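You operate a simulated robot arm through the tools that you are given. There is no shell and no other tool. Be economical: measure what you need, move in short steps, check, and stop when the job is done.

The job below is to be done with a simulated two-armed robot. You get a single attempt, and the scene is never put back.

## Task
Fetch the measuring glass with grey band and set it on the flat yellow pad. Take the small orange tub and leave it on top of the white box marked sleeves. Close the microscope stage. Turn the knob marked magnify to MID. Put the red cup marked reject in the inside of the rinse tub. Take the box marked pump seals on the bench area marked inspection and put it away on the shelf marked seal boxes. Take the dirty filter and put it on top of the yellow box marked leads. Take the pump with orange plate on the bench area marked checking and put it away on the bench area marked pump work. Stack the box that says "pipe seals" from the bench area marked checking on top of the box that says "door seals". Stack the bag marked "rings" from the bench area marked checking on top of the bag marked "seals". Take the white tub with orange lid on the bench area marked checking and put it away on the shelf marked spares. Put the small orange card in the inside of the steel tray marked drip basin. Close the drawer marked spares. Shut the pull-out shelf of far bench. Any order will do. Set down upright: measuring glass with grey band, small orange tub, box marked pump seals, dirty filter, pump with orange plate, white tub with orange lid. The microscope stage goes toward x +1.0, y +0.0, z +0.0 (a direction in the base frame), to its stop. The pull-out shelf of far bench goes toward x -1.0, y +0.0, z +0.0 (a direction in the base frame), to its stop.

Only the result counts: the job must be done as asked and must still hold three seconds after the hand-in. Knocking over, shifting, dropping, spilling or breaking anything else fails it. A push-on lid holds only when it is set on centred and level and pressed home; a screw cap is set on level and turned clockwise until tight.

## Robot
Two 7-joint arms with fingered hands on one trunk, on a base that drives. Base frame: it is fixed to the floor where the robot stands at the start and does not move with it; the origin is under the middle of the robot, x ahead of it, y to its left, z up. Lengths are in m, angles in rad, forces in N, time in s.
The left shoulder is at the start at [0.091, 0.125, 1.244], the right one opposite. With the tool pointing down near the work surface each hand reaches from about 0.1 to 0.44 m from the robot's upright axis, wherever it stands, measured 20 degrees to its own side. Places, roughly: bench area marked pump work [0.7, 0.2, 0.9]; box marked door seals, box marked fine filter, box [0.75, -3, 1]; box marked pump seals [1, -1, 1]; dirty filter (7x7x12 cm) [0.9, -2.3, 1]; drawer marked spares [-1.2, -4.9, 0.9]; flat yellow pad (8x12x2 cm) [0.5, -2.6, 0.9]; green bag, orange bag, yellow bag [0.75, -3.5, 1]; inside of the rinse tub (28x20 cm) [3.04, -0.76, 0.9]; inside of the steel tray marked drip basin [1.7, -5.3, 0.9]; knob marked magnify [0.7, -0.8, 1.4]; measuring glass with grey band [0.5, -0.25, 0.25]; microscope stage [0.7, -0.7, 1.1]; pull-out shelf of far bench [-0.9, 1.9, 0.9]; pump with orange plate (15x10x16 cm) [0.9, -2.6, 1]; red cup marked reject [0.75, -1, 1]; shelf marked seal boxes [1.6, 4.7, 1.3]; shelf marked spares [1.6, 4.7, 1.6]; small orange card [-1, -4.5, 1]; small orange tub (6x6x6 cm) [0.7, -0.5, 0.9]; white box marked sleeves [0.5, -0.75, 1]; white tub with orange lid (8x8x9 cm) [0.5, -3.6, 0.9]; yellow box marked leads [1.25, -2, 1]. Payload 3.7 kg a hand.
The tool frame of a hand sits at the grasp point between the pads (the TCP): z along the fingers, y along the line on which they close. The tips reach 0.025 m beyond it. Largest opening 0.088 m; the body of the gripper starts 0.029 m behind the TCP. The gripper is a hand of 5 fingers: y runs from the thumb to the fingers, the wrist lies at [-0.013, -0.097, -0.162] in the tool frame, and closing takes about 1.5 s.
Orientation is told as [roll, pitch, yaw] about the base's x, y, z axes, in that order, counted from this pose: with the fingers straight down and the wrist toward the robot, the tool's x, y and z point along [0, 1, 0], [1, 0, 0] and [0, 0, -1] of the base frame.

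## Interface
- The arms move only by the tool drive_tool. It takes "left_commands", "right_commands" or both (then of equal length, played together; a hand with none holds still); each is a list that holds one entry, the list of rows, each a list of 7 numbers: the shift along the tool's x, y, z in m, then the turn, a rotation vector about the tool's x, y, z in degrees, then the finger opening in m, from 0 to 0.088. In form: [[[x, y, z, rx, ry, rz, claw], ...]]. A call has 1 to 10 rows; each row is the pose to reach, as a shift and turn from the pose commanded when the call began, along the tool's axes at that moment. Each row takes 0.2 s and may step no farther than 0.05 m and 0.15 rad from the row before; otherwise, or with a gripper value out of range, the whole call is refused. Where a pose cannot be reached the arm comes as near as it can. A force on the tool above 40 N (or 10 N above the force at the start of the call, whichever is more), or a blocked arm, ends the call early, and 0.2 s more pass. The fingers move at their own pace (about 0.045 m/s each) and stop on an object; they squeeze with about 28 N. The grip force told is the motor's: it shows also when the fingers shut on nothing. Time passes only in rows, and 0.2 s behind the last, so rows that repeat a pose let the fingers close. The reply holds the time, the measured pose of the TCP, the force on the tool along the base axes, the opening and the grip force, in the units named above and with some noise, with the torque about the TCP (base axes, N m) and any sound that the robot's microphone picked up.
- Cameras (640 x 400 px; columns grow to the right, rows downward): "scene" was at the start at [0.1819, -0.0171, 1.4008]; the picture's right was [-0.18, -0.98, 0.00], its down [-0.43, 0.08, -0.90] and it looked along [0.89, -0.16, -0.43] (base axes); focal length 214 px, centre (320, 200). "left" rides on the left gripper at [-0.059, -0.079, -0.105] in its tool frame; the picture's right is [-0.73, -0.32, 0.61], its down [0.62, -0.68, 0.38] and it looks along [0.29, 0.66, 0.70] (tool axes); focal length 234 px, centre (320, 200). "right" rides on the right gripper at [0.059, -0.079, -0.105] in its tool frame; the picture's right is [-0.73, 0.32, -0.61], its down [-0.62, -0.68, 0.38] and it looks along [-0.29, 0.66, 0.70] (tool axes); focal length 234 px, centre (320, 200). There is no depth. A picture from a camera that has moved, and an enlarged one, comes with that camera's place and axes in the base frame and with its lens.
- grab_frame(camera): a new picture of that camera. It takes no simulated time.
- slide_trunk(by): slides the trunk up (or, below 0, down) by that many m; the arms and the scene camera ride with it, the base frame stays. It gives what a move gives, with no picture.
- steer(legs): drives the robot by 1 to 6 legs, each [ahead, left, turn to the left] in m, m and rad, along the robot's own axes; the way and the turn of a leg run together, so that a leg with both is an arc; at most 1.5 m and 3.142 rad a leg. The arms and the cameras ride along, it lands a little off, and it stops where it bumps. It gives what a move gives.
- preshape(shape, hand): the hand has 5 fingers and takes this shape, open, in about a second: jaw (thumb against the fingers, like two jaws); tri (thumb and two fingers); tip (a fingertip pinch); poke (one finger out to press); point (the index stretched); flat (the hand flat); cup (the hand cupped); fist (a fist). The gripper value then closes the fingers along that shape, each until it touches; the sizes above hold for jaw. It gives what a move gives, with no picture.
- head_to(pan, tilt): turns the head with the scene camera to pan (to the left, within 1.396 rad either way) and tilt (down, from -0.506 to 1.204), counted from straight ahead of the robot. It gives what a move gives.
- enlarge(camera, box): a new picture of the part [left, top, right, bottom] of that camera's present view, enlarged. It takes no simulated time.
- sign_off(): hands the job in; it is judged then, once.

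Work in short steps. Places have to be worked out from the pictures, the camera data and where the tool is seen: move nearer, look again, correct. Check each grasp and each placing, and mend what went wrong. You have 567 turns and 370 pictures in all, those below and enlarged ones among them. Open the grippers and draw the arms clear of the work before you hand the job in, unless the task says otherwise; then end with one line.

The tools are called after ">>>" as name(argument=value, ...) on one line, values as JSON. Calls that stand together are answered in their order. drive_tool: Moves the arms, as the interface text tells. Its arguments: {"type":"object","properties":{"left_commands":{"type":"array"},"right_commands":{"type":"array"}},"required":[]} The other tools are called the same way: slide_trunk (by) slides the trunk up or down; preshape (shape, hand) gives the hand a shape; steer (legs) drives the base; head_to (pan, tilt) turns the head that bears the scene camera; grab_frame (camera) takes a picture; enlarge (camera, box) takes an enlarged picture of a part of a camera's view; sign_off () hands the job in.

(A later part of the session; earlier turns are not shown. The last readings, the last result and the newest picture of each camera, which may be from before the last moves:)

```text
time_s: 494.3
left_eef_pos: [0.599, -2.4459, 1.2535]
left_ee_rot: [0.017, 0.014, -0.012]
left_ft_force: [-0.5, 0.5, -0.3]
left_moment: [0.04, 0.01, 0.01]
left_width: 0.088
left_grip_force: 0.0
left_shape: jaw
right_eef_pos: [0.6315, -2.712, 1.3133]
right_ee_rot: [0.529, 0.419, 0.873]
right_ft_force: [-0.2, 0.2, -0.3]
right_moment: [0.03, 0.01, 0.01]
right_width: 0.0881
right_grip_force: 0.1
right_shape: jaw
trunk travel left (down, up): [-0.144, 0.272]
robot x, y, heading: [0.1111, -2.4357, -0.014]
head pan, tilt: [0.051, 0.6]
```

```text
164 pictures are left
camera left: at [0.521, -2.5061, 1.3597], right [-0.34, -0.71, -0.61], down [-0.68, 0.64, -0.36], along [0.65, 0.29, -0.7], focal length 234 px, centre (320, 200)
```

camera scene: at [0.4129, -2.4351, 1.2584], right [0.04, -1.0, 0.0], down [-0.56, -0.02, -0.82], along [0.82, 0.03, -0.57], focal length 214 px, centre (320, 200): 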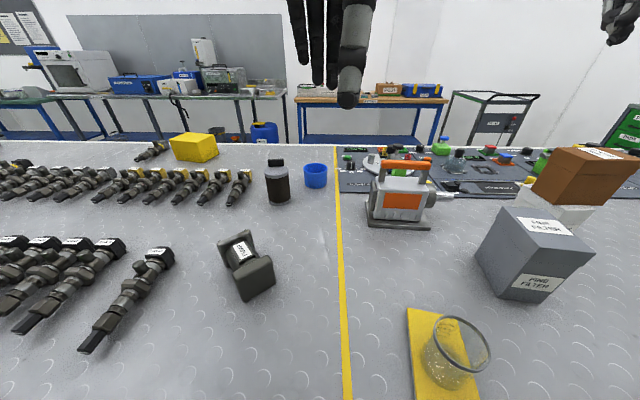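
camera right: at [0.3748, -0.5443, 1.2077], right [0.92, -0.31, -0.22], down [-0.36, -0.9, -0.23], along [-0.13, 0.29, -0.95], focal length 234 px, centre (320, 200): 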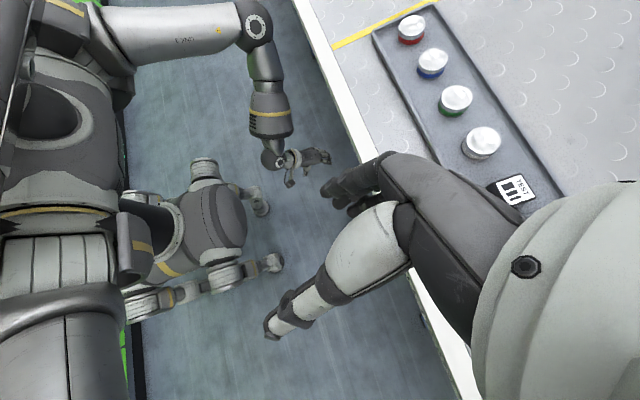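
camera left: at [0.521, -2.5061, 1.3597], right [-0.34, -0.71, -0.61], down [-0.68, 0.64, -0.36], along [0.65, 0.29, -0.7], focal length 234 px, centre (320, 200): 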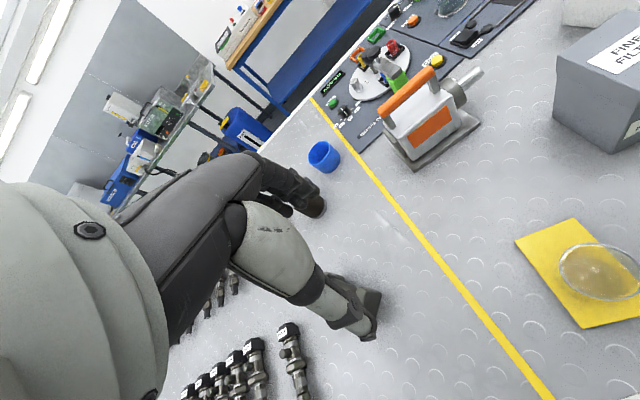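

The filter is at (0.916,-2.295), top ≈1.02. I drive ahead 7 cm, lean a little lower, and reach out above it.

>>> steer(legs=[[0.075, 0, 0.014]])

>>> slide_trunk(by=-0.05)

>>> drive_tool(left_commands=[[[0.03, 0.03, 0, 0, 0, 0, 0.088], [0.06, 0.06, 0, 0, 0, 0, 0.088], [0.09, 0.09, 0, 0, 0, 0, 0.088], [0.12, 0.12, 0, 0, 0, 0, 0.088], [0.145, 0.15, 0, 0, 0, 0, 0.088], [0.15, 0.19, 0, 0, 0, 0, 0.088], [0.15, 0.22, 0, 0, 0, 0, 0.088], [0.15, 0.235, 0, 0, 0, 0, 0.088]]])

>>> grab_frame(camera="left")

>>> grab_frame(camera="scene")

```text
time_s: 495.5
left_eef_pos: [0.6729, -2.4415, 1.2517]
left_ee_rot: [0.016, 0.014, 0.001]
left_ft_force: [-0.2, -0.6, 0.4]
left_moment: [-0.01, -0.03, -0.03]
left_width: 0.0879
left_grip_force: 0.1
left_shape: jaw
right_eef_pos: [0.708, -2.706, 1.3118]
right_ee_rot: [0.532, 0.423, 0.887]
right_ft_force: [-0.6, 0.1, -0.1]
right_moment: [-0.03, 0.02, -0.02]
right_width: 0.0879
right_grip_force: 0.1
right_shape: jaw
trunk travel left (down, up): [-0.144, 0.272]
robot x, y, heading: [0.1858, -2.4343, -0.001]
head pan, tilt: [0.051, 0.6]
stopped in leg 1: the robot was blocked; the commanded pose is now the measured one
```

```text
time_s: 496.4
left_eef_pos: [0.6716, -2.4404, 1.2047]
left_ee_rot: [0.015, 0.011, 0.002]
left_ft_force: [-0.1, -0.5, -0.5]
left_moment: [0.0, -0.02, 0.0]
left_width: 0.0878
left_grip_force: 0.0
left_shape: jaw
right_eef_pos: [0.7685, -2.7046, 1.2063]
right_ee_rot: [0.664, 0.511, 0.947]
right_ft_force: [-0.5, 0.3, 0.5]
right_moment: [-0.03, -0.07, 0.03]
right_width: 0.0879
right_grip_force: 0.0
right_shape: jaw
trunk travel left (down, up): [-0.094, 0.322]
robot x, y, heading: [0.1841, -2.4351, -0.004]
head pan, tilt: [0.051, 0.6]
```

```text
time_s: 498.2
left_eef_pos: [0.9083, -2.2921, 1.2003]
left_ee_rot: [0.017, 0.016, 0.0]
left_ft_force: [1.2, -0.5, 0.6]
left_moment: [0.0, -0.01, 0.01]
left_width: 0.0879
left_grip_force: 0.1
left_shape: jaw
right_eef_pos: [0.7708, -2.7045, 1.2035]
right_ee_rot: [0.666, 0.515, 0.948]
right_ft_force: [0.2, -0.2, 0.6]
right_moment: [-0.02, 0.03, -0.01]
right_width: 0.0878
right_grip_force: 0.0
right_shape: jaw
trunk travel left (down, up): [-0.094, 0.322]
robot x, y, heading: [0.1883, -2.4361, -0.004]
head pan, tilt: [0.051, 0.6]
```

```text
163 pictures are left
camera left: at [0.8305, -2.3522, 1.306], right [-0.33, -0.72, -0.61], down [-0.69, 0.63, -0.36], along [0.65, 0.3, -0.7], focal length 234 px, centre (320, 200)
```

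left: 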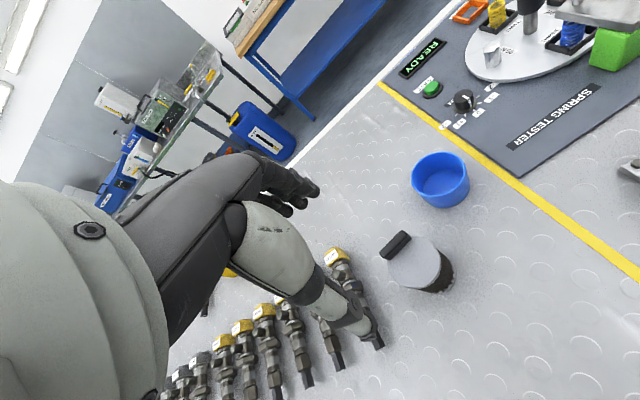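

```text
162 pictures are left
camera scene: at [0.5381, -2.4311, 1.1989], right [0.05, -1.0, 0.0], down [-0.56, -0.03, -0.83], along [0.82, 0.04, -0.56], focal length 214 px, centre (320, 200)
```

scene: 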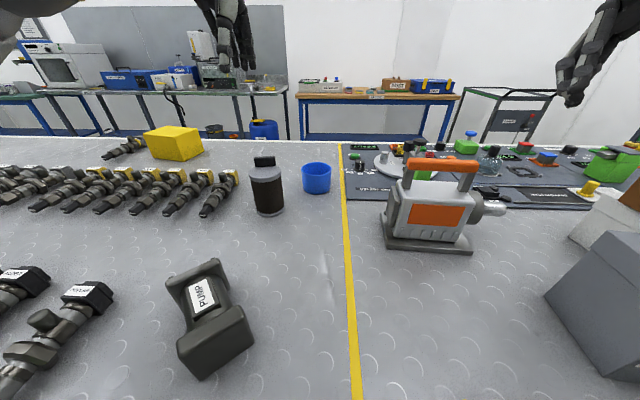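

The filter's cap is at z≈1.01 with a small tab to ≈1.03, centre (0.918,-2.299). I descend to z≈1.003 around it.

>>> drive_tool(left_commands=[[[-0.007, 0.01, 0.04, 0, 0, 0, 0.088], [-0.007, 0.01, 0.08, 0, 0, 0, 0.088], [-0.007, 0.01, 0.12, 0, 0, 0, 0.088], [-0.007, 0.01, 0.15, 0, 0, 0, 0.088]]])

>>> grab_frame(camera="left")

>>> enlarge(camera="scene", box=[200, 100, 340, 240])

```text
time_s: 499.2
left_eef_pos: [0.9152, -2.2956, 1.0503]
left_ee_rot: [0.017, 0.018, 0.001]
left_ft_force: [-0.5, -0.3, 0.5]
left_moment: [0.02, 0.01, 0.0]
left_width: 0.0879
left_grip_force: 0.0
left_shape: jaw
right_eef_pos: [0.7713, -2.7041, 1.2044]
right_ee_rot: [0.667, 0.513, 0.948]
right_ft_force: [1.0, -0.4, 0.4]
right_moment: [0.02, 0.01, -0.03]
right_width: 0.0879
right_grip_force: 0.1
right_shape: jaw
trunk travel left (down, up): [-0.094, 0.322]
robot x, y, heading: [0.1865, -2.4331, -0.004]
head pan, tilt: [0.051, 0.6]
```

```text
161 pictures are left
camera left: at [0.8379, -2.3564, 1.1572], right [-0.33, -0.72, -0.61], down [-0.69, 0.63, -0.36], along [0.65, 0.3, -0.7], focal length 234 px, centre (320, 200)
```

left: 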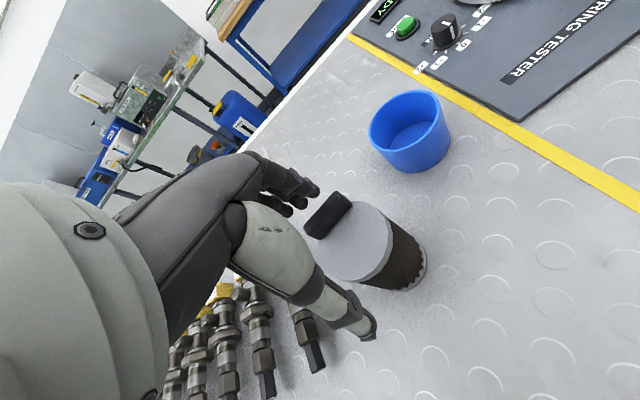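

```text
2.86 times, centred on (270, 170) of scene
camera zoom: at [0.5381, -2.4309, 1.1989], right [0.05, -1.0, 0.0], down [-0.56, -0.03, -0.82], along [0.82, 0.04, -0.57], focal length 613 px, centre (463, 286)
```

zoom: 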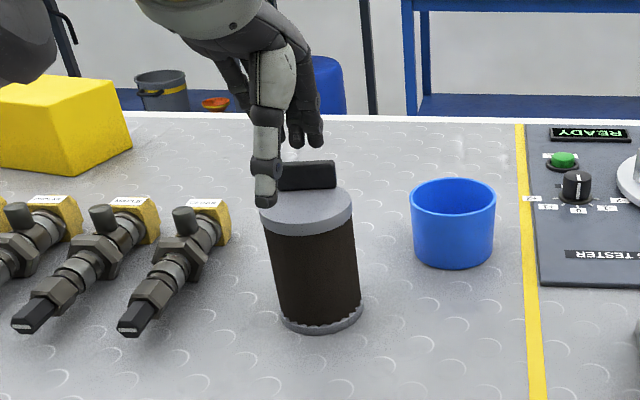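

Adjusting 8 mm sideways and descending to z≈1.005, then closing.

>>> drive_tool(left_commands=[[[-0.008, -0.002, 0.02, 0, 0, 0, 0.088], [-0.008, -0.002, 0.035, 0, 0, 0, 0.088], [-0.008, -0.002, 0.045, 0, 0, 0, 0.088], [-0.008, -0.002, 0.045, 0, 0, 0, 0.03], [-0.008, -0.002, 0.045, 0, 0, 0, 0.03], [-0.008, -0.002, 0.045, 0, 0, 0, 0.03], [-0.008, -0.002, 0.045, 0, 0, 0, 0.03], [-0.008, -0.002, 0.045, 0, 0, 0, 0.03]]])

>>> grab_frame(camera="left")

>>> enlarge(camera="scene", box=[200, 100, 340, 240])

```text
time_s: 501.0
left_eef_pos: [0.9117, -2.3024, 1.0057]
left_ee_rot: [0.017, 0.015, 0.003]
left_ft_force: [0.0, -0.4, 0.2]
left_moment: [-0.01, 0.04, 0.01]
left_width: 0.0586
left_grip_force: 28.0
left_shape: jaw
right_eef_pos: [0.7711, -2.7055, 1.2042]
right_ee_rot: [0.666, 0.513, 0.947]
right_ft_force: [0.4, 0.9, 0.9]
right_moment: [0.0, -0.01, -0.01]
right_width: 0.0875
right_grip_force: 0.1
right_shape: jaw
trunk travel left (down, up): [-0.094, 0.322]
robot x, y, heading: [0.1813, -2.4349, 0.003]
head pan, tilt: [0.051, 0.6]
```

```text
159 pictures are left
camera left: at [0.8344, -2.3637, 1.1131], right [-0.33, -0.72, -0.61], down [-0.69, 0.63, -0.36], along [0.65, 0.3, -0.7], focal length 234 px, centre (320, 200)
```

left: 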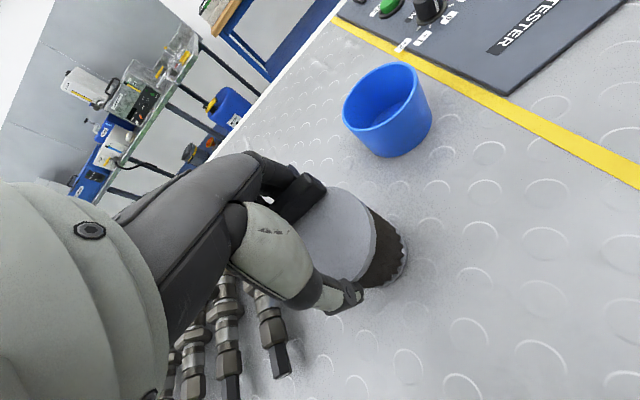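

```text
2.86 times, centred on (270, 170) of scene
camera zoom: at [0.5381, -2.431, 1.1989], right [0.05, -1.0, 0.0], down [-0.56, -0.03, -0.82], along [0.82, 0.04, -0.57], focal length 613 px, centre (463, 286)
```

zoom: 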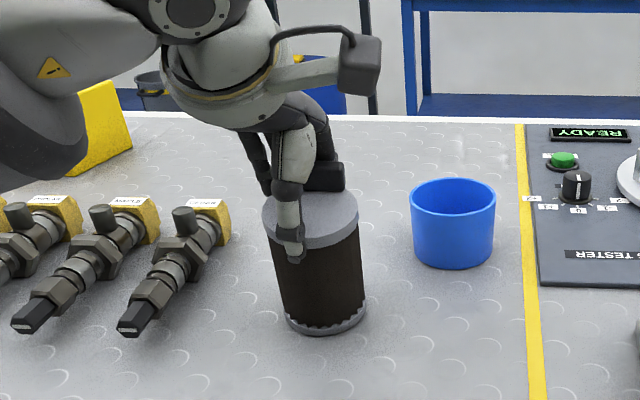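

The width (59 mm of 70) shows an off-centre chord; the filter's centre is ~1.8 cm further right. I open, shift and re-grip.

>>> drive_tool(left_commands=[[[0, 0, 0, 0, 0, 0, 0.088], [0, 0, 0, 0, 0, 0, 0.088], [0, 0, 0, 0, 0, 0, 0.088], [-0.009, 0, 0, 0, 0, 0, 0.088], [-0.017, 0, 0, 0, 0, 0, 0.088], [-0.017, 0, 0, 0, 0, 0, 0.03], [-0.017, 0, 0, 0, 0, 0, 0.03], [-0.017, 0, 0, 0, 0, 0, 0.03], [-0.017, 0, 0, 0, 0, 0, 0.03], [-0.017, 0, 0, 0, 0, 0, 0.03]]])

>>> enlarge(camera="scene", box=[200, 100, 340, 240])

```text
time_s: 503.2
left_eef_pos: [0.9127, -2.3189, 1.0042]
left_ee_rot: [0.015, 0.018, 0.0]
left_ft_force: [-0.3, -0.7, -0.1]
left_moment: [-0.01, 0.01, -0.01]
left_width: 0.0579
left_grip_force: 28.3
left_shape: jaw
right_eef_pos: [0.7709, -2.7057, 1.2048]
right_ee_rot: [0.667, 0.514, 0.949]
right_ft_force: [-0.2, 0.1, 0.3]
right_moment: [-0.02, 0.0, -0.04]
right_width: 0.0874
right_grip_force: 0.1
right_shape: jaw
trunk travel left (down, up): [-0.094, 0.322]
robot x, y, heading: [0.1832, -2.4358, -0.001]
head pan, tilt: [0.051, 0.6]
```

```text
2.86 times, centred on (270, 170) of scene
camera zoom: at [0.5381, -2.431, 1.1988], right [0.05, -1.0, 0.0], down [-0.56, -0.03, -0.82], along [0.82, 0.04, -0.57], focal length 613 px, centre (463, 286)
```

zoom: 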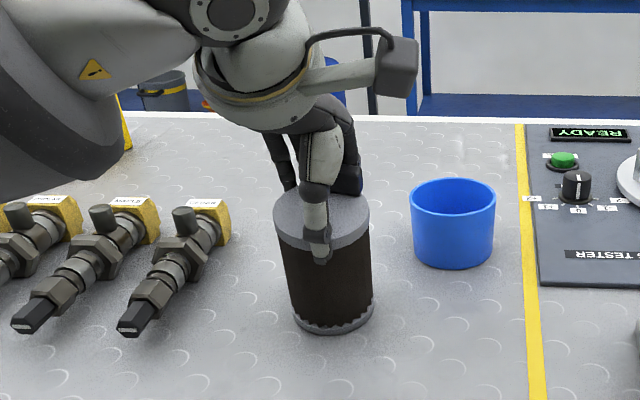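

Now centred. I lift.

>>> drive_tool(left_commands=[[[0, 0, -0.02, 0, 0, 0, 0.03], [0, 0, -0.05, 0, 0, 0, 0.03], [0, 0, -0.09, 0, 0, 0, 0.03], [0, 0, -0.13, 0, 0, 0, 0.03], [0, 0, -0.17, 0, 0, 0, 0.03], [0, 0, -0.2, 0, 0, 0, 0.03], [0, -0.04, -0.22, 0, 0, 0, 0.03], [0, -0.08, -0.22, 0, 0, 0, 0.03], [0, -0.12, -0.22, 0, 0, 0, 0.03], [0, -0.16, -0.22, 0, 0, 0, 0.03]]])

>>> grab_frame(camera="scene")

```text
time_s: 505.4
left_eef_pos: [0.755, -2.3235, 1.2285]
left_ee_rot: [0.016, 0.015, 0.001]
left_ft_force: [1.0, 0.5, -2.2]
left_moment: [-0.01, 0.06, -0.02]
left_width: 0.0577
left_grip_force: 28.0
left_shape: jaw
right_eef_pos: [0.772, -2.7051, 1.2058]
right_ee_rot: [0.663, 0.513, 0.946]
right_ft_force: [0.0, 0.1, -0.2]
right_moment: [-0.01, -0.01, 0.0]
right_width: 0.0879
right_grip_force: 0.1
right_shape: jaw
trunk travel left (down, up): [-0.094, 0.322]
robot x, y, heading: [0.1833, -2.4382, -0.001]
head pan, tilt: [0.051, 0.6]
```

```text
156 pictures are left
camera scene: at [0.5372, -2.431, 1.1993], right [0.05, -1.0, 0.0], down [-0.56, -0.03, -0.83], along [0.82, 0.04, -0.56], focal length 214 px, centre (320, 200)
```

scene: 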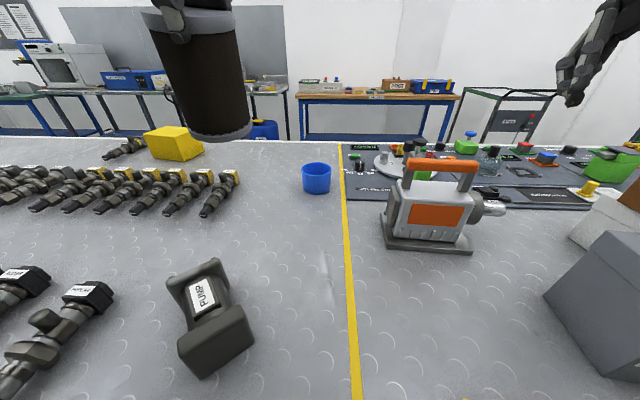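

The filter is held. I back off and head down the aisle to go round the bench's right end.

>>> drive_tool(left_commands=[[[0, -0.04, -0.01, 0, 0, 0, 0.03], [0, -0.08, -0.02, 0, 0, 0, 0.03], [0, -0.12, -0.03, 0, 0, 0, 0.03]]])

>>> steer(legs=[[-0.45, 0, 0], [0, 0, -1.57], [0.9, 0, 0]])

>>> head_to(pan=0.3, tilt=0.4)

>>> grab_frame(camera="scene")

```text
time_s: 506.2
left_eef_pos: [0.6559, -2.3241, 1.2321]
left_ee_rot: [0.011, 0.018, -0.004]
left_ft_force: [0.5, -0.7, -1.5]
left_moment: [0.02, 0.03, 0.0]
left_width: 0.0577
left_grip_force: 27.9
left_shape: jaw
left hand out of reach, approached as far as the arm can: row 3
right_eef_pos: [0.7714, -2.7051, 1.2046]
right_ee_rot: [0.667, 0.513, 0.947]
right_ft_force: [0.3, 0.1, 0.7]
right_moment: [0.03, 0.02, -0.01]
right_width: 0.0881
right_grip_force: 0.1
right_shape: jaw
trunk travel left (down, up): [-0.094, 0.322]
robot x, y, heading: [0.1871, -2.4357, 0.0]
head pan, tilt: [0.051, 0.6]
```

```text
time_s: 517.1
left_eef_pos: [-0.1666, -3.8138, 1.2318]
left_ee_rot: [0.013, 0.015, -1.582]
left_ft_force: [0.7, 0.6, -2.1]
left_moment: [0.03, 0.0, 0.01]
left_width: 0.0577
left_grip_force: 28.0
left_shape: jaw
right_eef_pos: [-0.5487, -3.9255, 1.2042]
right_ee_rot: [0.667, 0.513, -0.632]
right_ft_force: [-0.4, 0.3, -0.2]
right_moment: [0.01, 0.02, 0.05]
right_width: 0.088
right_grip_force: 0.0
right_shape: jaw
trunk travel left (down, up): [-0.094, 0.322]
robot x, y, heading: [-0.2753, -3.3419, -1.575]
head pan, tilt: [0.051, 0.6]
```

```text
time_s: 517.9
left_eef_pos: [-0.1664, -3.8125, 1.2319]
left_ee_rot: [0.011, 0.015, -1.58]
left_ft_force: [-0.1, 0.3, -2.4]
left_moment: [0.03, 0.01, 0.0]
left_width: 0.0574
left_grip_force: 28.5
left_shape: jaw
right_eef_pos: [-0.5491, -3.9253, 1.2039]
right_ee_rot: [0.669, 0.513, -0.631]
right_ft_force: [-0.4, -0.1, -0.3]
right_moment: [0.0, -0.01, 0.01]
right_width: 0.0879
right_grip_force: 0.1
right_shape: jaw
trunk travel left (down, up): [-0.094, 0.322]
robot x, y, heading: [-0.2731, -3.343, -1.579]
head pan, tilt: [0.3, 0.4]
```

```text
155 pictures are left
camera scene: at [-0.2493, -3.6952, 1.2171], right [-0.96, -0.29, 0.0], down [-0.11, 0.37, -0.92], along [0.26, -0.88, -0.39], focal length 214 px, centre (320, 200)
```

scene: 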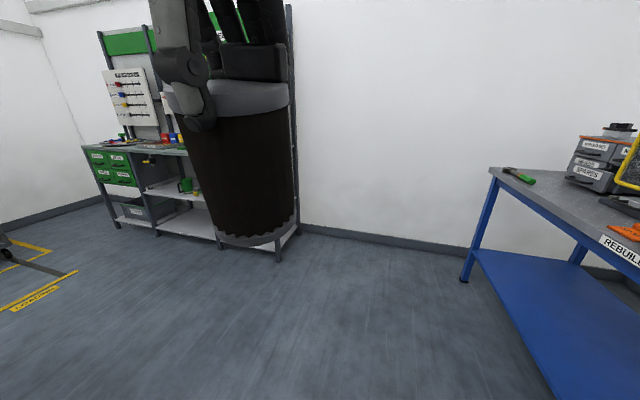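

Plenty of room. I go round the bench's right end (y≈-4.4) to the back aisle at x≈2.05.

>>> steer(legs=[[1.05, 0, 0], [0, 0, 1.575], [1.17, 0, 0], [1.17, 0, 0]])

>>> head_to(pan=0.6, tilt=0.4)

>>> grab_frame(camera="scene")

```text
time_s: 538.1
left_eef_pos: [2.5294, -4.2716, 1.2321]
left_ee_rot: [0.013, 0.018, 0.024]
left_ft_force: [0.0, -0.3, -1.5]
left_moment: [0.01, 0.06, 0.0]
left_width: 0.0571
left_grip_force: 27.8
left_shape: jaw
right_eef_pos: [2.6537, -4.6486, 1.2048]
right_ee_rot: [0.667, 0.513, 0.973]
right_ft_force: [-0.1, 0.1, 0.5]
right_moment: [-0.04, 0.05, 0.04]
right_width: 0.0879
right_grip_force: 0.0
right_shape: jaw
trunk travel left (down, up): [-0.094, 0.322]
robot x, y, heading: [2.0586, -4.3977, 0.027]
head pan, tilt: [0.3, 0.4]
```

```text
time_s: 539.0
left_eef_pos: [2.5296, -4.2718, 1.2327]
left_ee_rot: [0.012, 0.017, 0.023]
left_ft_force: [-0.3, -0.4, -0.7]
left_moment: [-0.04, 0.01, 0.01]
left_width: 0.0573
left_grip_force: 28.2
left_shape: jaw
right_eef_pos: [2.6548, -4.6506, 1.205]
right_ee_rot: [0.668, 0.514, 0.976]
right_ft_force: [-0.1, -0.9, 0.4]
right_moment: [-0.03, 0.0, 0.01]
right_width: 0.0879
right_grip_force: 0.0
right_shape: jaw
trunk travel left (down, up): [-0.094, 0.322]
robot x, y, heading: [2.063, -4.397, 0.027]
head pan, tilt: [0.6, 0.4]
```

```text
154 pictures are left
camera scene: at [2.4012, -4.3342, 1.2171], right [0.59, -0.81, 0.0], down [-0.32, -0.23, -0.92], along [0.75, 0.54, -0.39], focal length 214 px, centre (320, 200)
```

scene: 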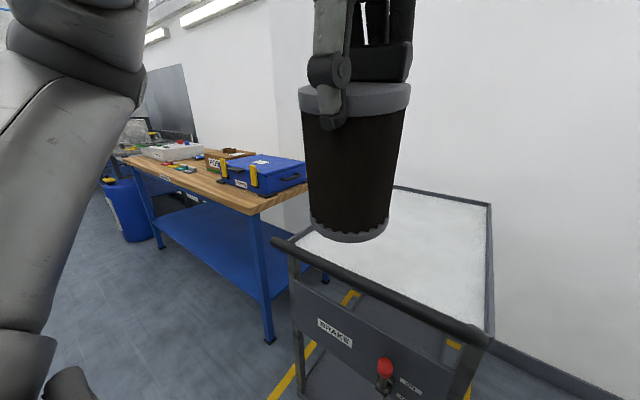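

A trolley stands right ahead; I back up a bit before turning left, then drive up the back aisle.

>>> steer(legs=[[-0.12, 0, 0], [0, 0, 1.545], [1.2, 0, 0], [1.1, 0, 0]])

>>> head_to(pan=0.9, tilt=0.4)

>>> grab_frame(camera="scene")

```text
time_s: 554.9
left_eef_pos: [1.8621, -1.6219, 1.2321]
left_ee_rot: [0.012, 0.016, 1.544]
left_ft_force: [-0.3, -1.0, -2.3]
left_moment: [-0.02, -0.01, 0.02]
left_width: 0.057
left_grip_force: 27.9
left_shape: jaw
right_eef_pos: [2.2449, -1.5161, 1.2044]
right_ee_rot: [0.667, 0.514, 2.493]
right_ft_force: [0.3, -0.4, -0.7]
right_moment: [-0.02, 0.0, -0.03]
right_width: 0.088
right_grip_force: 0.1
right_shape: jaw
trunk travel left (down, up): [-0.094, 0.322]
robot x, y, heading: [1.9617, -2.0949, 1.541]
head pan, tilt: [0.6, 0.4]
```

```text
time_s: 555.7
left_eef_pos: [1.8611, -1.621, 1.2325]
left_ee_rot: [0.012, 0.014, 1.542]
left_ft_force: [-0.3, 1.0, -2.0]
left_moment: [-0.06, -0.02, -0.03]
left_width: 0.0568
left_grip_force: 27.6
left_shape: jaw
right_eef_pos: [2.2449, -1.5163, 1.204]
right_ee_rot: [0.665, 0.511, 2.491]
right_ft_force: [-0.1, -0.4, -0.8]
right_moment: [0.01, 0.0, 0.0]
right_width: 0.0881
right_grip_force: 0.0
right_shape: jaw
trunk travel left (down, up): [-0.094, 0.322]
robot x, y, heading: [1.9602, -2.0959, 1.539]
head pan, tilt: [0.901, 0.4]
```

```text
153 pictures are left
camera scene: at [1.8965, -1.7715, 1.2171], right [0.64, 0.77, 0.0], down [0.3, -0.25, -0.92], along [-0.71, 0.59, -0.39], focal length 214 px, centre (320, 200)
```

scene: 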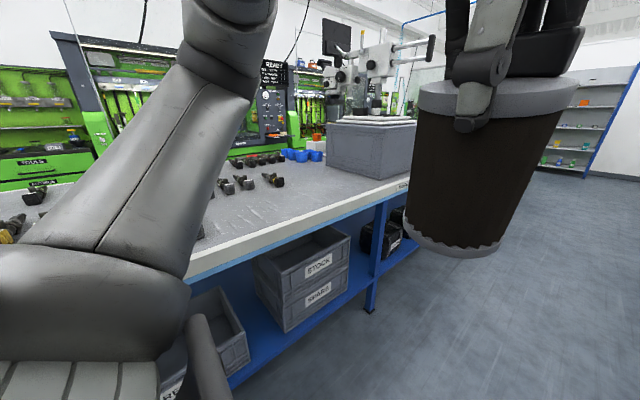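

>>> steer(legs=[[0, 0, 1.6]])

>>> head_to(pan=-0.25, tilt=0.5)

>>> grab_frame(camera="scene")

```text
time_s: 559.9
left_eef_pos: [1.4871, -2.201, 1.2323]
left_ee_rot: [0.011, 0.017, 3.128]
left_ft_force: [-0.5, 0.3, -1.6]
left_moment: [0.03, -0.01, -0.01]
left_width: 0.0564
left_grip_force: 27.9
left_shape: jaw
right_eef_pos: [1.3764, -1.8199, 1.2048]
right_ee_rot: [0.668, 0.514, -2.207]
right_ft_force: [-0.3, 0.5, -0.7]
right_moment: [-0.01, -0.02, 0.0]
right_width: 0.0881
right_grip_force: 0.1
right_shape: jaw
trunk travel left (down, up): [-0.094, 0.322]
robot x, y, heading: [1.96, -2.0978, 3.129]
head pan, tilt: [0.901, 0.4]
```

```text
time_s: 561.3
left_eef_pos: [1.4879, -2.2021, 1.2326]
left_ee_rot: [0.013, 0.016, 3.126]
left_ft_force: [0.0, 1.3, -1.9]
left_moment: [-0.01, -0.03, -0.03]
left_width: 0.0565
left_grip_force: 27.4
left_shape: jaw
right_eef_pos: [1.3762, -1.8194, 1.2041]
right_ee_rot: [0.667, 0.515, -2.205]
right_ft_force: [-0.3, -0.1, -0.7]
right_moment: [-0.02, 0.01, -0.02]
right_width: 0.088
right_grip_force: 0.0
right_shape: jaw
trunk travel left (down, up): [-0.094, 0.322]
robot x, y, heading: [1.9588, -2.1002, 3.13]
head pan, tilt: [-0.25, 0.499]
```

```text
152 pictures are left
camera scene: at [1.6073, -2.0697, 1.208], right [0.26, 0.97, 0.0], down [0.46, -0.12, -0.88], along [-0.85, 0.23, -0.48], focal length 214 px, centre (320, 200)
```

scene: 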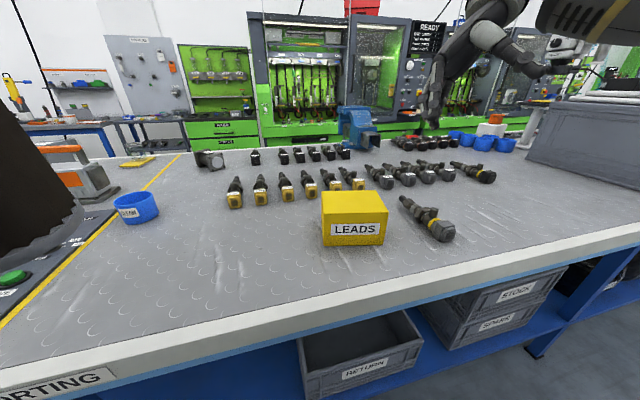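

The LEADS box top: centre ≈(1.245,-1.897), z≈0.99. I strafe 0.3 right and drive ahead 0.235 to bring the filter over it.

>>> steer(legs=[[0, -0.305, 0], [0.235, 0, 0.01]])

>>> grab_frame(camera="left")

>>> grab_frame(camera="scene")

```text
time_s: 565.9
left_eef_pos: [1.2568, -1.8992, 1.2324]
left_ee_rot: [0.013, 0.015, 3.139]
left_ft_force: [-0.1, 0.6, -1.5]
left_moment: [0.02, -0.01, -0.05]
left_width: 0.0566
left_grip_force: 28.1
left_shape: jaw
right_eef_pos: [1.1441, -1.5182, 1.2047]
right_ee_rot: [0.667, 0.514, -2.199]
right_ft_force: [-0.1, 0.3, 0.5]
right_moment: [0.01, -0.02, -0.03]
right_width: 0.0879
right_grip_force: 0.1
right_shape: jaw
trunk travel left (down, up): [-0.094, 0.322]
robot x, y, heading: [1.7299, -1.7863, 3.139]
head pan, tilt: [-0.25, 0.499]
```

```text
151 pictures are left
camera left: at [1.335, -1.8395, 1.3392], right [0.34, 0.72, -0.61], down [0.68, -0.63, -0.37], along [-0.65, -0.3, -0.7], focal length 234 px, centre (320, 200)
```

left: 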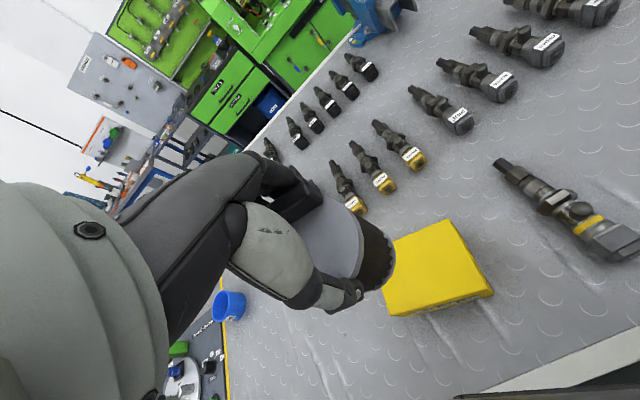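

```text
150 pictures are left
camera scene: at [1.3765, -1.7658, 1.208], right [0.25, 0.97, 0.0], down [0.46, -0.12, -0.88], along [-0.85, 0.22, -0.48], focal length 214 px, centre (320, 200)
```

scene: 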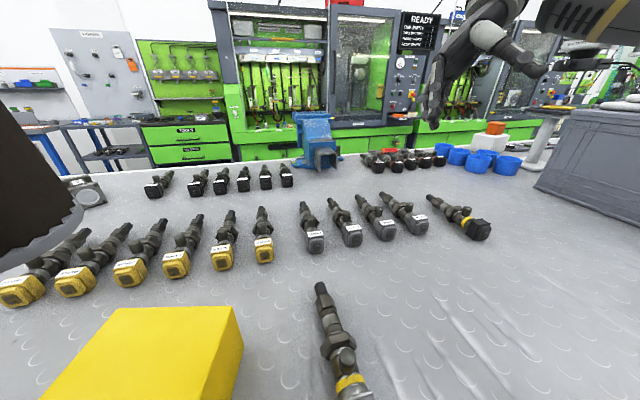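

The box top centre by both views ≈(1.23,-1.89). I shift 2.7 cm ahead and lower the filter.

>>> drive_tool(left_commands=[[[-0.009, 0.027, 0.02, 0, 0, 0, 0.03], [-0.009, 0.027, 0.06, 0, 0, 0, 0.03], [-0.009, 0.027, 0.1, 0, 0, 0, 0.03], [-0.009, 0.027, 0.125, 0, 0, 0, 0.03], [-0.009, 0.027, 0.135, 0, 0, 0, 0.03]]])

>>> grab_frame(camera="left")

>>> head_to(pan=0.3, tilt=0.9)

>>> grab_frame(camera="scene")

```text
time_s: 567.1
left_eef_pos: [1.2312, -1.8909, 1.0996]
left_ee_rot: [0.005, 0.018, -3.137]
left_ft_force: [0.6, -0.2, -2.1]
left_moment: [-0.01, -0.03, 0.04]
left_width: 0.0563
left_grip_force: 27.9
left_shape: jaw
right_eef_pos: [1.143, -1.5168, 1.205]
right_ee_rot: [0.667, 0.513, -2.198]
right_ft_force: [0.5, 0.6, 1.1]
right_moment: [-0.03, -0.03, 0.0]
right_width: 0.0878
right_grip_force: 0.1
right_shape: jaw
trunk travel left (down, up): [-0.094, 0.322]
robot x, y, heading: [1.7314, -1.7914, 3.139]
head pan, tilt: [-0.25, 0.499]
```

```text
149 pictures are left
camera left: at [1.3077, -1.831, 1.2072], right [0.33, 0.72, -0.6], down [0.69, -0.62, -0.37], along [-0.64, -0.3, -0.71], focal length 234 px, centre (320, 200)
```

left: 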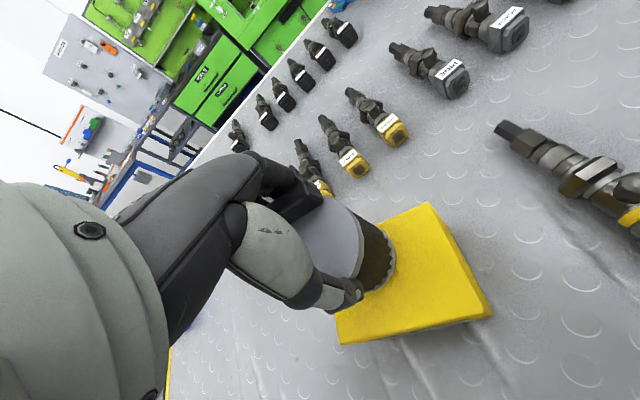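

```text
time_s: 568.1
left_eef_pos: [1.2337, -1.8906, 1.0975]
left_ee_rot: [0.013, 0.014, 3.136]
left_ft_force: [0.0, -0.1, -1.4]
left_moment: [-0.02, -0.01, -0.02]
left_width: 0.0563
left_grip_force: 27.9
left_shape: jaw
right_eef_pos: [1.1451, -1.5171, 1.2044]
right_ee_rot: [0.667, 0.513, -2.197]
right_ft_force: [1.2, -0.1, 0.4]
right_moment: [0.01, -0.01, 0.02]
right_width: 0.0878
right_grip_force: 0.0
right_shape: jaw
trunk travel left (down, up): [-0.094, 0.322]
robot x, y, heading: [1.7312, -1.7919, 3.138]
head pan, tilt: [0.3, 0.901]
```

```text
148 pictures are left
camera scene: at [1.3893, -1.8078, 1.1777], right [-0.25, 0.97, 0.0], down [0.73, 0.19, -0.66], along [-0.64, -0.16, -0.75], focal length 214 px, centre (320, 200)
```

scene: 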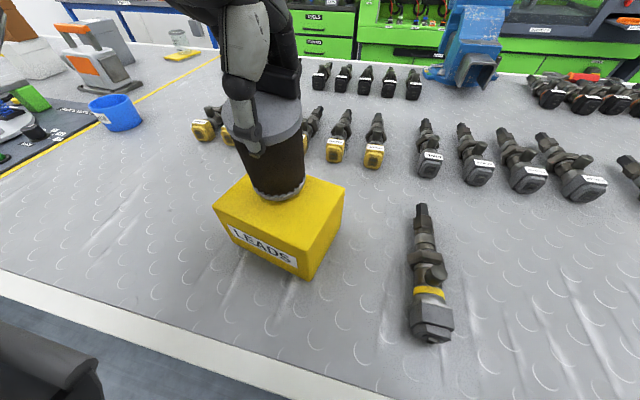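

Filter is centred over the LEADS box. Lower to contact.

>>> drive_tool(left_commands=[[[0, 0, 0.005, 0, 0, 0, 0.03], [0, 0, 0.009, 0, 0, 0, 0.03], [0, 0, 0.013, 0, 0, 0, 0.03]]])

```text
time_s: 568.9
left_eef_pos: [1.2327, -1.8904, 1.0872]
left_ee_rot: [0.01, 0.006, 3.141]
left_ft_force: [-6.5, -0.9, 23.5]
left_moment: [-0.12, 0.36, -0.02]
left_width: 0.0547
left_grip_force: 27.5
left_shape: jaw
right_eef_pos: [1.146, -1.5166, 1.2055]
right_ee_rot: [0.663, 0.511, -2.198]
right_ft_force: [-0.5, -0.3, -0.2]
right_moment: [0.01, -0.04, -0.03]
right_width: 0.0877
right_grip_force: 0.1
right_shape: jaw
trunk travel left (down, up): [-0.094, 0.322]
robot x, y, heading: [1.7287, -1.788, 3.137]
head pan, tilt: [0.3, 0.901]
```

>>> drive_tool(left_commands=[[[0, 0, -0.003, 0, 0, 0, 0.03], [0, 0, -0.003, 0, 0, 0, 0.088], [0, 0, -0.003, 0, 0, 0, 0.088], [0, 0, -0.003, 0, 0, 0, 0.088], [0, 0, -0.003, 0, 0, 0, 0.088], [0, 0, -0.03, 0, 0, 0, 0.088], [0, 0, -0.06, 0, 0, 0, 0.088], [0, 0, -0.1, 0, 0, 0, 0.088], [0, 0, -0.14, 0, 0, 0, 0.088], [0, 0, -0.17, 0, 0, 0, 0.088]]])

>>> grab_frame(camera="scene")

```text
time_s: 571.1
left_eef_pos: [1.2295, -1.8873, 1.2535]
left_ee_rot: [0.008, 0.014, 3.134]
left_ft_force: [1.0, 0.0, 0.1]
left_moment: [0.03, 0.0, -0.01]
left_width: 0.0876
left_grip_force: 0.0
left_shape: jaw
left hand out of reach, approached as far as the arm can: row 10
right_eef_pos: [1.1442, -1.518, 1.205]
right_ee_rot: [0.667, 0.513, -2.198]
right_ft_force: [-0.6, 0.2, -0.4]
right_moment: [0.0, 0.02, 0.0]
right_width: 0.0878
right_grip_force: 0.1
right_shape: jaw
trunk travel left (down, up): [-0.094, 0.322]
robot x, y, heading: [1.7327, -1.7861, 3.138]
head pan, tilt: [0.3, 0.901]
```

```text
147 pictures are left
camera scene: at [1.3924, -1.8301, 1.1882], right [-0.5, 0.87, 0.0], down [0.58, 0.33, -0.75], along [-0.65, -0.37, -0.66], focal length 214 px, centre (320, 200)
```

scene: 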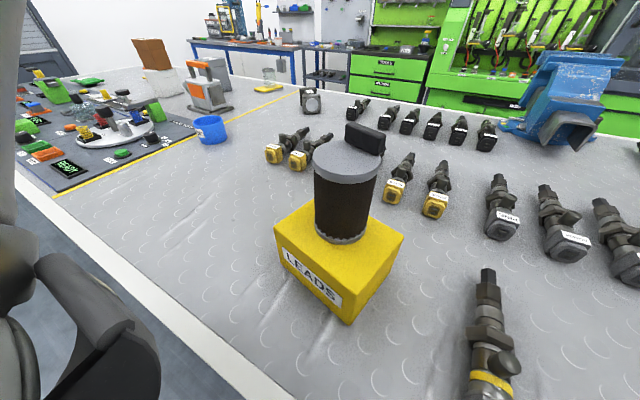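

The filter stands upright on the LEADS box. Next: the card, basin and drawer. I go back round the right end, looking at the drip basin on the way.

>>> steer(legs=[[-0.28, 0, 0], [0, 0, 1.575], [1.3, 0, 0], [1.25, 0, 0]])

>>> head_to(pan=-0.3, tilt=0.5)

>>> grab_frame(camera="scene")

```text
time_s: 589.0
left_eef_pos: [2.207, -4.84, 1.2524]
left_ee_rot: [0.01, 0.014, -1.531]
left_ft_force: [0.0, -0.9, 0.3]
left_moment: [0.03, -0.01, -0.01]
left_width: 0.0877
left_grip_force: 0.0
left_shape: jaw
right_eef_pos: [1.8421, -4.943, 1.2038]
right_ee_rot: [0.667, 0.512, -0.58]
right_ft_force: [-0.8, 0.2, 0.7]
right_moment: [0.01, 0.01, 0.01]
right_width: 0.0879
right_grip_force: 0.1
right_shape: jaw
trunk travel left (down, up): [-0.094, 0.322]
robot x, y, heading: [2.0859, -4.3468, -1.524]
head pan, tilt: [0.3, 0.901]
```

```text
time_s: 590.0
left_eef_pos: [2.2082, -4.8401, 1.2519]
left_ee_rot: [0.008, 0.015, -1.53]
left_ft_force: [0.3, 0.0, 1.2]
left_moment: [-0.01, 0.02, -0.02]
left_width: 0.0878
left_grip_force: 0.1
left_shape: jaw
right_eef_pos: [1.8418, -4.9438, 1.2059]
right_ee_rot: [0.666, 0.514, -0.58]
right_ft_force: [-0.4, 0.1, -0.4]
right_moment: [0.0, 0.04, -0.02]
right_width: 0.0877
right_grip_force: 0.1
right_shape: jaw
trunk travel left (down, up): [-0.094, 0.322]
robot x, y, heading: [2.0834, -4.3435, -1.525]
head pan, tilt: [-0.3, 0.499]
```

```text
146 pictures are left
camera scene: at [2.0753, -4.6976, 1.2079], right [-0.97, 0.25, 0.0], down [0.12, 0.46, -0.88], along [-0.22, -0.85, -0.48], focal length 214 px, centre (320, 200)
```

scene: 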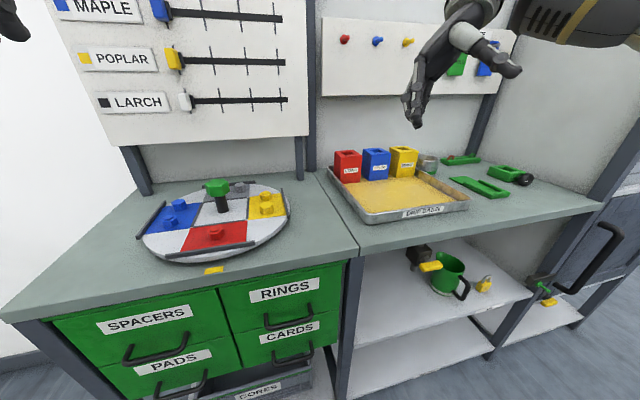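

The drip basin tray spans about x 1.55–1.88, y −5.07…−5.4, inside free at ≈(1.70,-5.18). Now I drive west to the card and the drawer.

>>> steer(legs=[[0, 0, -1.6], [1.2, 0, 0], [1.0, 0, 0]])

>>> head_to(pan=0.2, tilt=0.5)

>>> grab_frame(camera="scene")

```text
time_s: 604.7
left_eef_pos: [-0.601, -4.5055, 1.2528]
left_ee_rot: [0.01, 0.015, -3.124]
left_ft_force: [0.6, 0.2, -0.1]
left_moment: [0.02, -0.03, -0.01]
left_width: 0.0876
left_grip_force: 0.0
left_shape: jaw
right_eef_pos: [-0.6945, -4.1356, 1.2049]
right_ee_rot: [0.667, 0.513, -2.176]
right_ft_force: [0.1, 0.1, -0.1]
right_moment: [-0.02, 0.01, -0.04]
right_width: 0.0879
right_grip_force: 0.1
right_shape: jaw
trunk travel left (down, up): [-0.094, 0.322]
robot x, y, heading: [-0.1039, -4.3949, -3.121]
head pan, tilt: [-0.3, 0.499]
```

```text
time_s: 605.6
left_eef_pos: [-0.6019, -4.5034, 1.2534]
left_ee_rot: [0.008, 0.014, -3.126]
left_ft_force: [0.0, 0.7, -0.1]
left_moment: [0.01, 0.0, -0.03]
left_width: 0.0877
left_grip_force: 0.0
left_shape: jaw
right_eef_pos: [-0.6942, -4.1355, 1.2051]
right_ee_rot: [0.666, 0.513, -2.175]
right_ft_force: [-1.3, -0.1, -0.6]
right_moment: [0.02, 0.03, -0.01]
right_width: 0.0878
right_grip_force: 0.0
right_shape: jaw
trunk travel left (down, up): [-0.094, 0.322]
robot x, y, heading: [-0.1022, -4.3977, -3.122]
head pan, tilt: [0.201, 0.499]
```

```text
145 pictures are left
camera scene: at [-0.456, -4.4197, 1.208], right [-0.22, 0.98, 0.0], down [0.47, 0.1, -0.88], along [-0.86, -0.19, -0.48], focal length 214 px, centre (320, 200)
```

scene: 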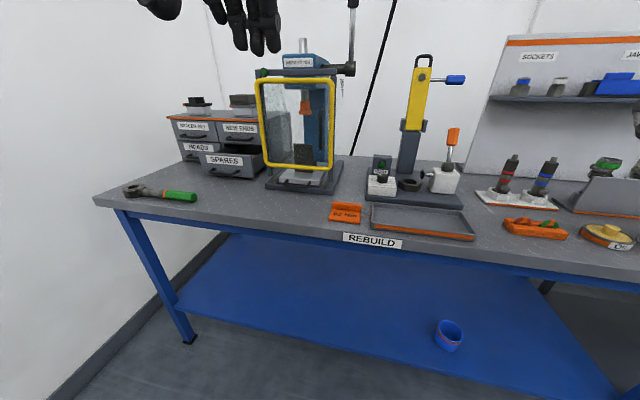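

>>> enlarge(camera="scene", box=[300, 180, 400, 245])

>>> enlarge(camera="scene", box=[160, 90, 360, 210])

```text
6.15 times, centred on (350, 212) of scene
camera zoom: at [-0.456, -4.4197, 1.208], right [-0.22, 0.98, 0.0], down [0.47, 0.1, -0.88], along [-0.86, -0.19, -0.48], focal length 1320 px, centre (135, 123)
```

zoom: 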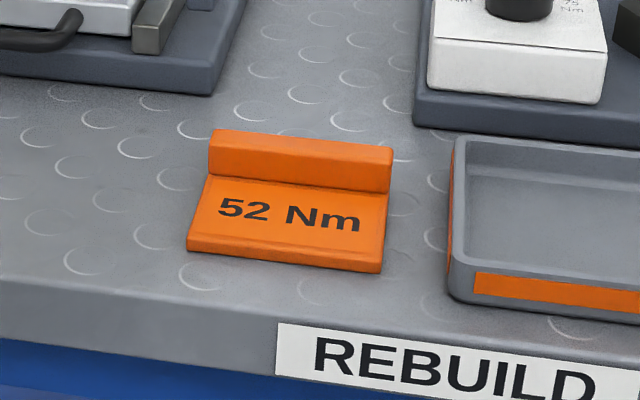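

```text
3.20 times, centred on (260, 150) of scene
camera zoom: at [-0.456, -4.4197, 1.208], right [-0.22, 0.98, 0.0], down [0.47, 0.1, -0.88], along [-0.86, -0.19, -0.48], focal length 686 px, centre (512, 360)
```

zoom: 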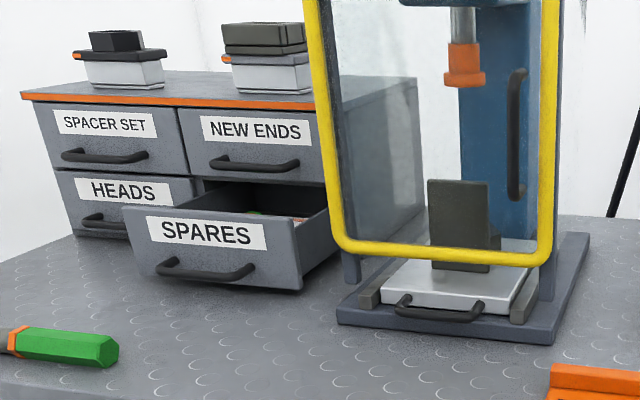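

The card is an L-shaped orange piece at (-0.925,-4.457), 5.5 cm deep. The drawer SPARES stands open in the small cabinet. I raise the right hand, shift the base a bit right and approach.

>>> drive_tool(right_commands=[[[0.02, -0.018, -0.026, 0, 0, 0, 0.088], [0.04, -0.037, -0.052, 0, 0, 0, 0.088], [0.065, -0.059, -0.082, 0, 0, 0, 0.088]]])

>>> steer(legs=[[0, -0.1, -0.02], [0.25, 0, 0]])

>>> head_to(pan=0.2, tilt=0.75)

>>> grab_frame(camera="scene")

>>> grab_frame(camera="left")

```text
time_s: 606.4
left_eef_pos: [-0.6005, -4.505, 1.253]
left_ee_rot: [0.009, 0.013, -3.126]
left_ft_force: [0.5, 0.0, -0.3]
left_moment: [0.01, -0.04, 0.01]
left_width: 0.088
left_grip_force: 0.0
left_shape: jaw
right_eef_pos: [-0.6762, -4.19, 1.2537]
right_ee_rot: [0.665, 0.51, -2.176]
right_ft_force: [0.8, 0.0, 0.4]
right_moment: [0.0, -0.01, 0.0]
right_width: 0.0877
right_grip_force: 0.1
right_shape: jaw
right hand out of reach, approached as far as the arm can: row 1, 2, 3
trunk travel left (down, up): [-0.094, 0.322]
robot x, y, heading: [-0.1025, -4.3931, -3.123]
head pan, tilt: [0.201, 0.499]
```

```text
time_s: 609.4
left_eef_pos: [-0.8499, -4.3922, 1.2529]
left_ee_rot: [0.008, 0.014, 3.136]
left_ft_force: [-0.3, -0.3, 0.3]
left_moment: [0.01, 0.01, 0.01]
left_width: 0.0879
left_grip_force: 0.0
left_shape: jaw
right_eef_pos: [-0.9183, -4.076, 1.2517]
right_ee_rot: [0.666, 0.51, -2.197]
right_ft_force: [0.0, -0.2, -0.7]
right_moment: [-0.03, -0.03, 0.01]
right_width: 0.088
right_grip_force: 0.0
right_shape: jaw
trunk travel left (down, up): [-0.094, 0.322]
robot x, y, heading: [-0.3478, -4.2929, 3.14]
head pan, tilt: [0.201, 0.499]
```

```text
time_s: 610.2
left_eef_pos: [-0.8499, -4.3923, 1.2528]
left_ee_rot: [0.01, 0.015, 3.137]
left_ft_force: [0.3, -0.1, 0.0]
left_moment: [-0.02, -0.02, 0.03]
left_width: 0.0877
left_grip_force: 0.1
left_shape: jaw
right_eef_pos: [-0.9186, -4.0764, 1.2519]
right_ee_rot: [0.666, 0.508, -2.196]
right_ft_force: [0.6, 0.1, 0.4]
right_moment: [0.01, -0.02, -0.01]
right_width: 0.0877
right_grip_force: 0.1
right_shape: jaw
trunk travel left (down, up): [-0.094, 0.322]
robot x, y, heading: [-0.3517, -4.2919, 3.141]
head pan, tilt: [0.201, 0.75]
```

```text
142 pictures are left
camera scene: at [-0.6956, -4.3095, 1.1862], right [-0.2, 0.98, 0.0], down [0.67, 0.14, -0.73], along [-0.72, -0.14, -0.68], focal length 214 px, centre (320, 200)
```

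scene: 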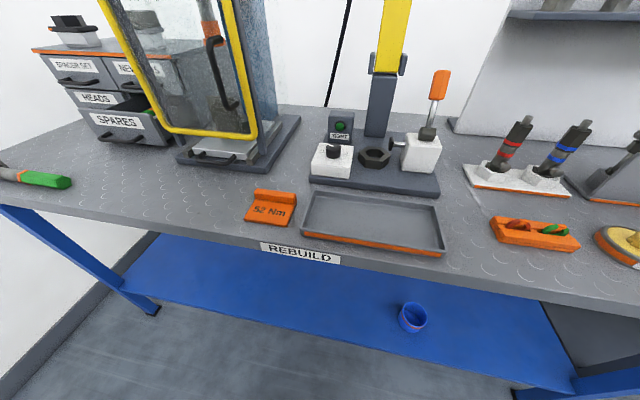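

```text
141 pictures are left
camera left: at [-0.7725, -4.3332, 1.36], right [0.34, 0.72, -0.61], down [0.68, -0.63, -0.37], along [-0.65, -0.29, -0.7], focal length 234 px, centre (320, 200)
```

left: 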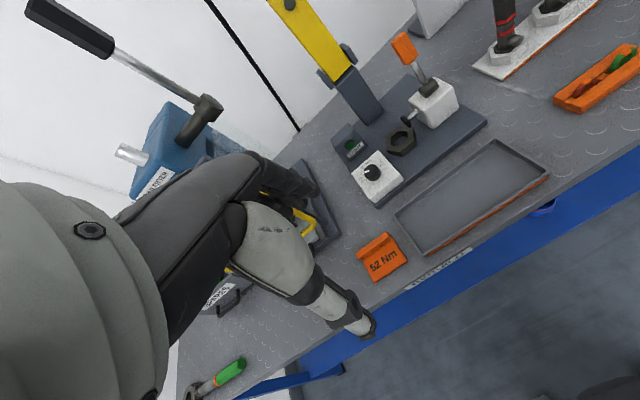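

Card centre now measured (-0.946,-4.447). I move above it and descend to z≈1.0.

>>> drive_tool(left_commands=[[[0.02, 0.035, 0.02, 0, 0, 0, 0.088], [0.04, 0.07, 0.05, 0, 0, 0, 0.088], [0.055, 0.096, 0.09, 0, 0, 0, 0.088], [0.055, 0.096, 0.13, 0, 0, 0, 0.088], [0.055, 0.096, 0.17, 0, 0, 0, 0.088], [0.055, 0.096, 0.21, 0, 0, 0, 0.088], [0.055, 0.096, 0.25, 0, 0, 0, 0.088]]])

>>> grab_frame(camera="left")

>>> enlarge(camera="scene", box=[200, 120, 340, 250])

```text
refused: row 2 steps farther than a row can; nothing moved
```

```text
140 pictures are left
camera left: at [-0.7725, -4.3332, 1.36], right [0.34, 0.72, -0.61], down [0.68, -0.63, -0.37], along [-0.65, -0.29, -0.7], focal length 234 px, centre (320, 200)
```

left: 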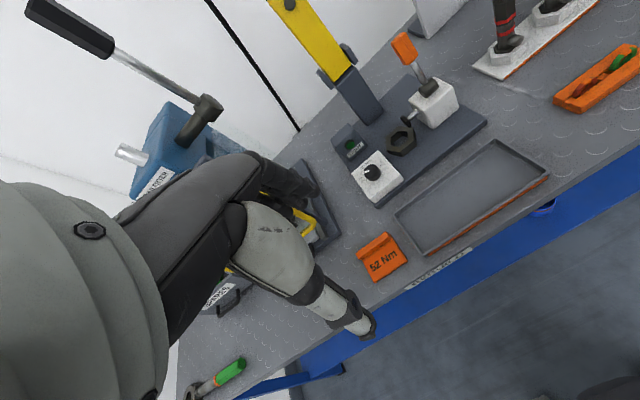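

```text
3.08 times, centred on (270, 185) of scene
camera zoom: at [-0.6956, -4.3095, 1.1862], right [-0.2, 0.98, 0.0], down [0.67, 0.14, -0.73], along [-0.72, -0.14, -0.68], focal length 660 px, centre (474, 246)
```

zoom: 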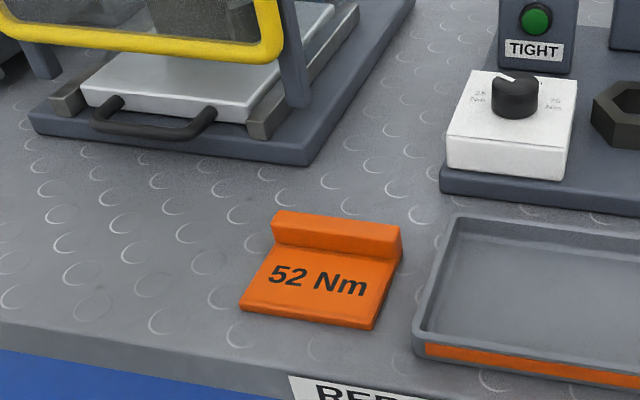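

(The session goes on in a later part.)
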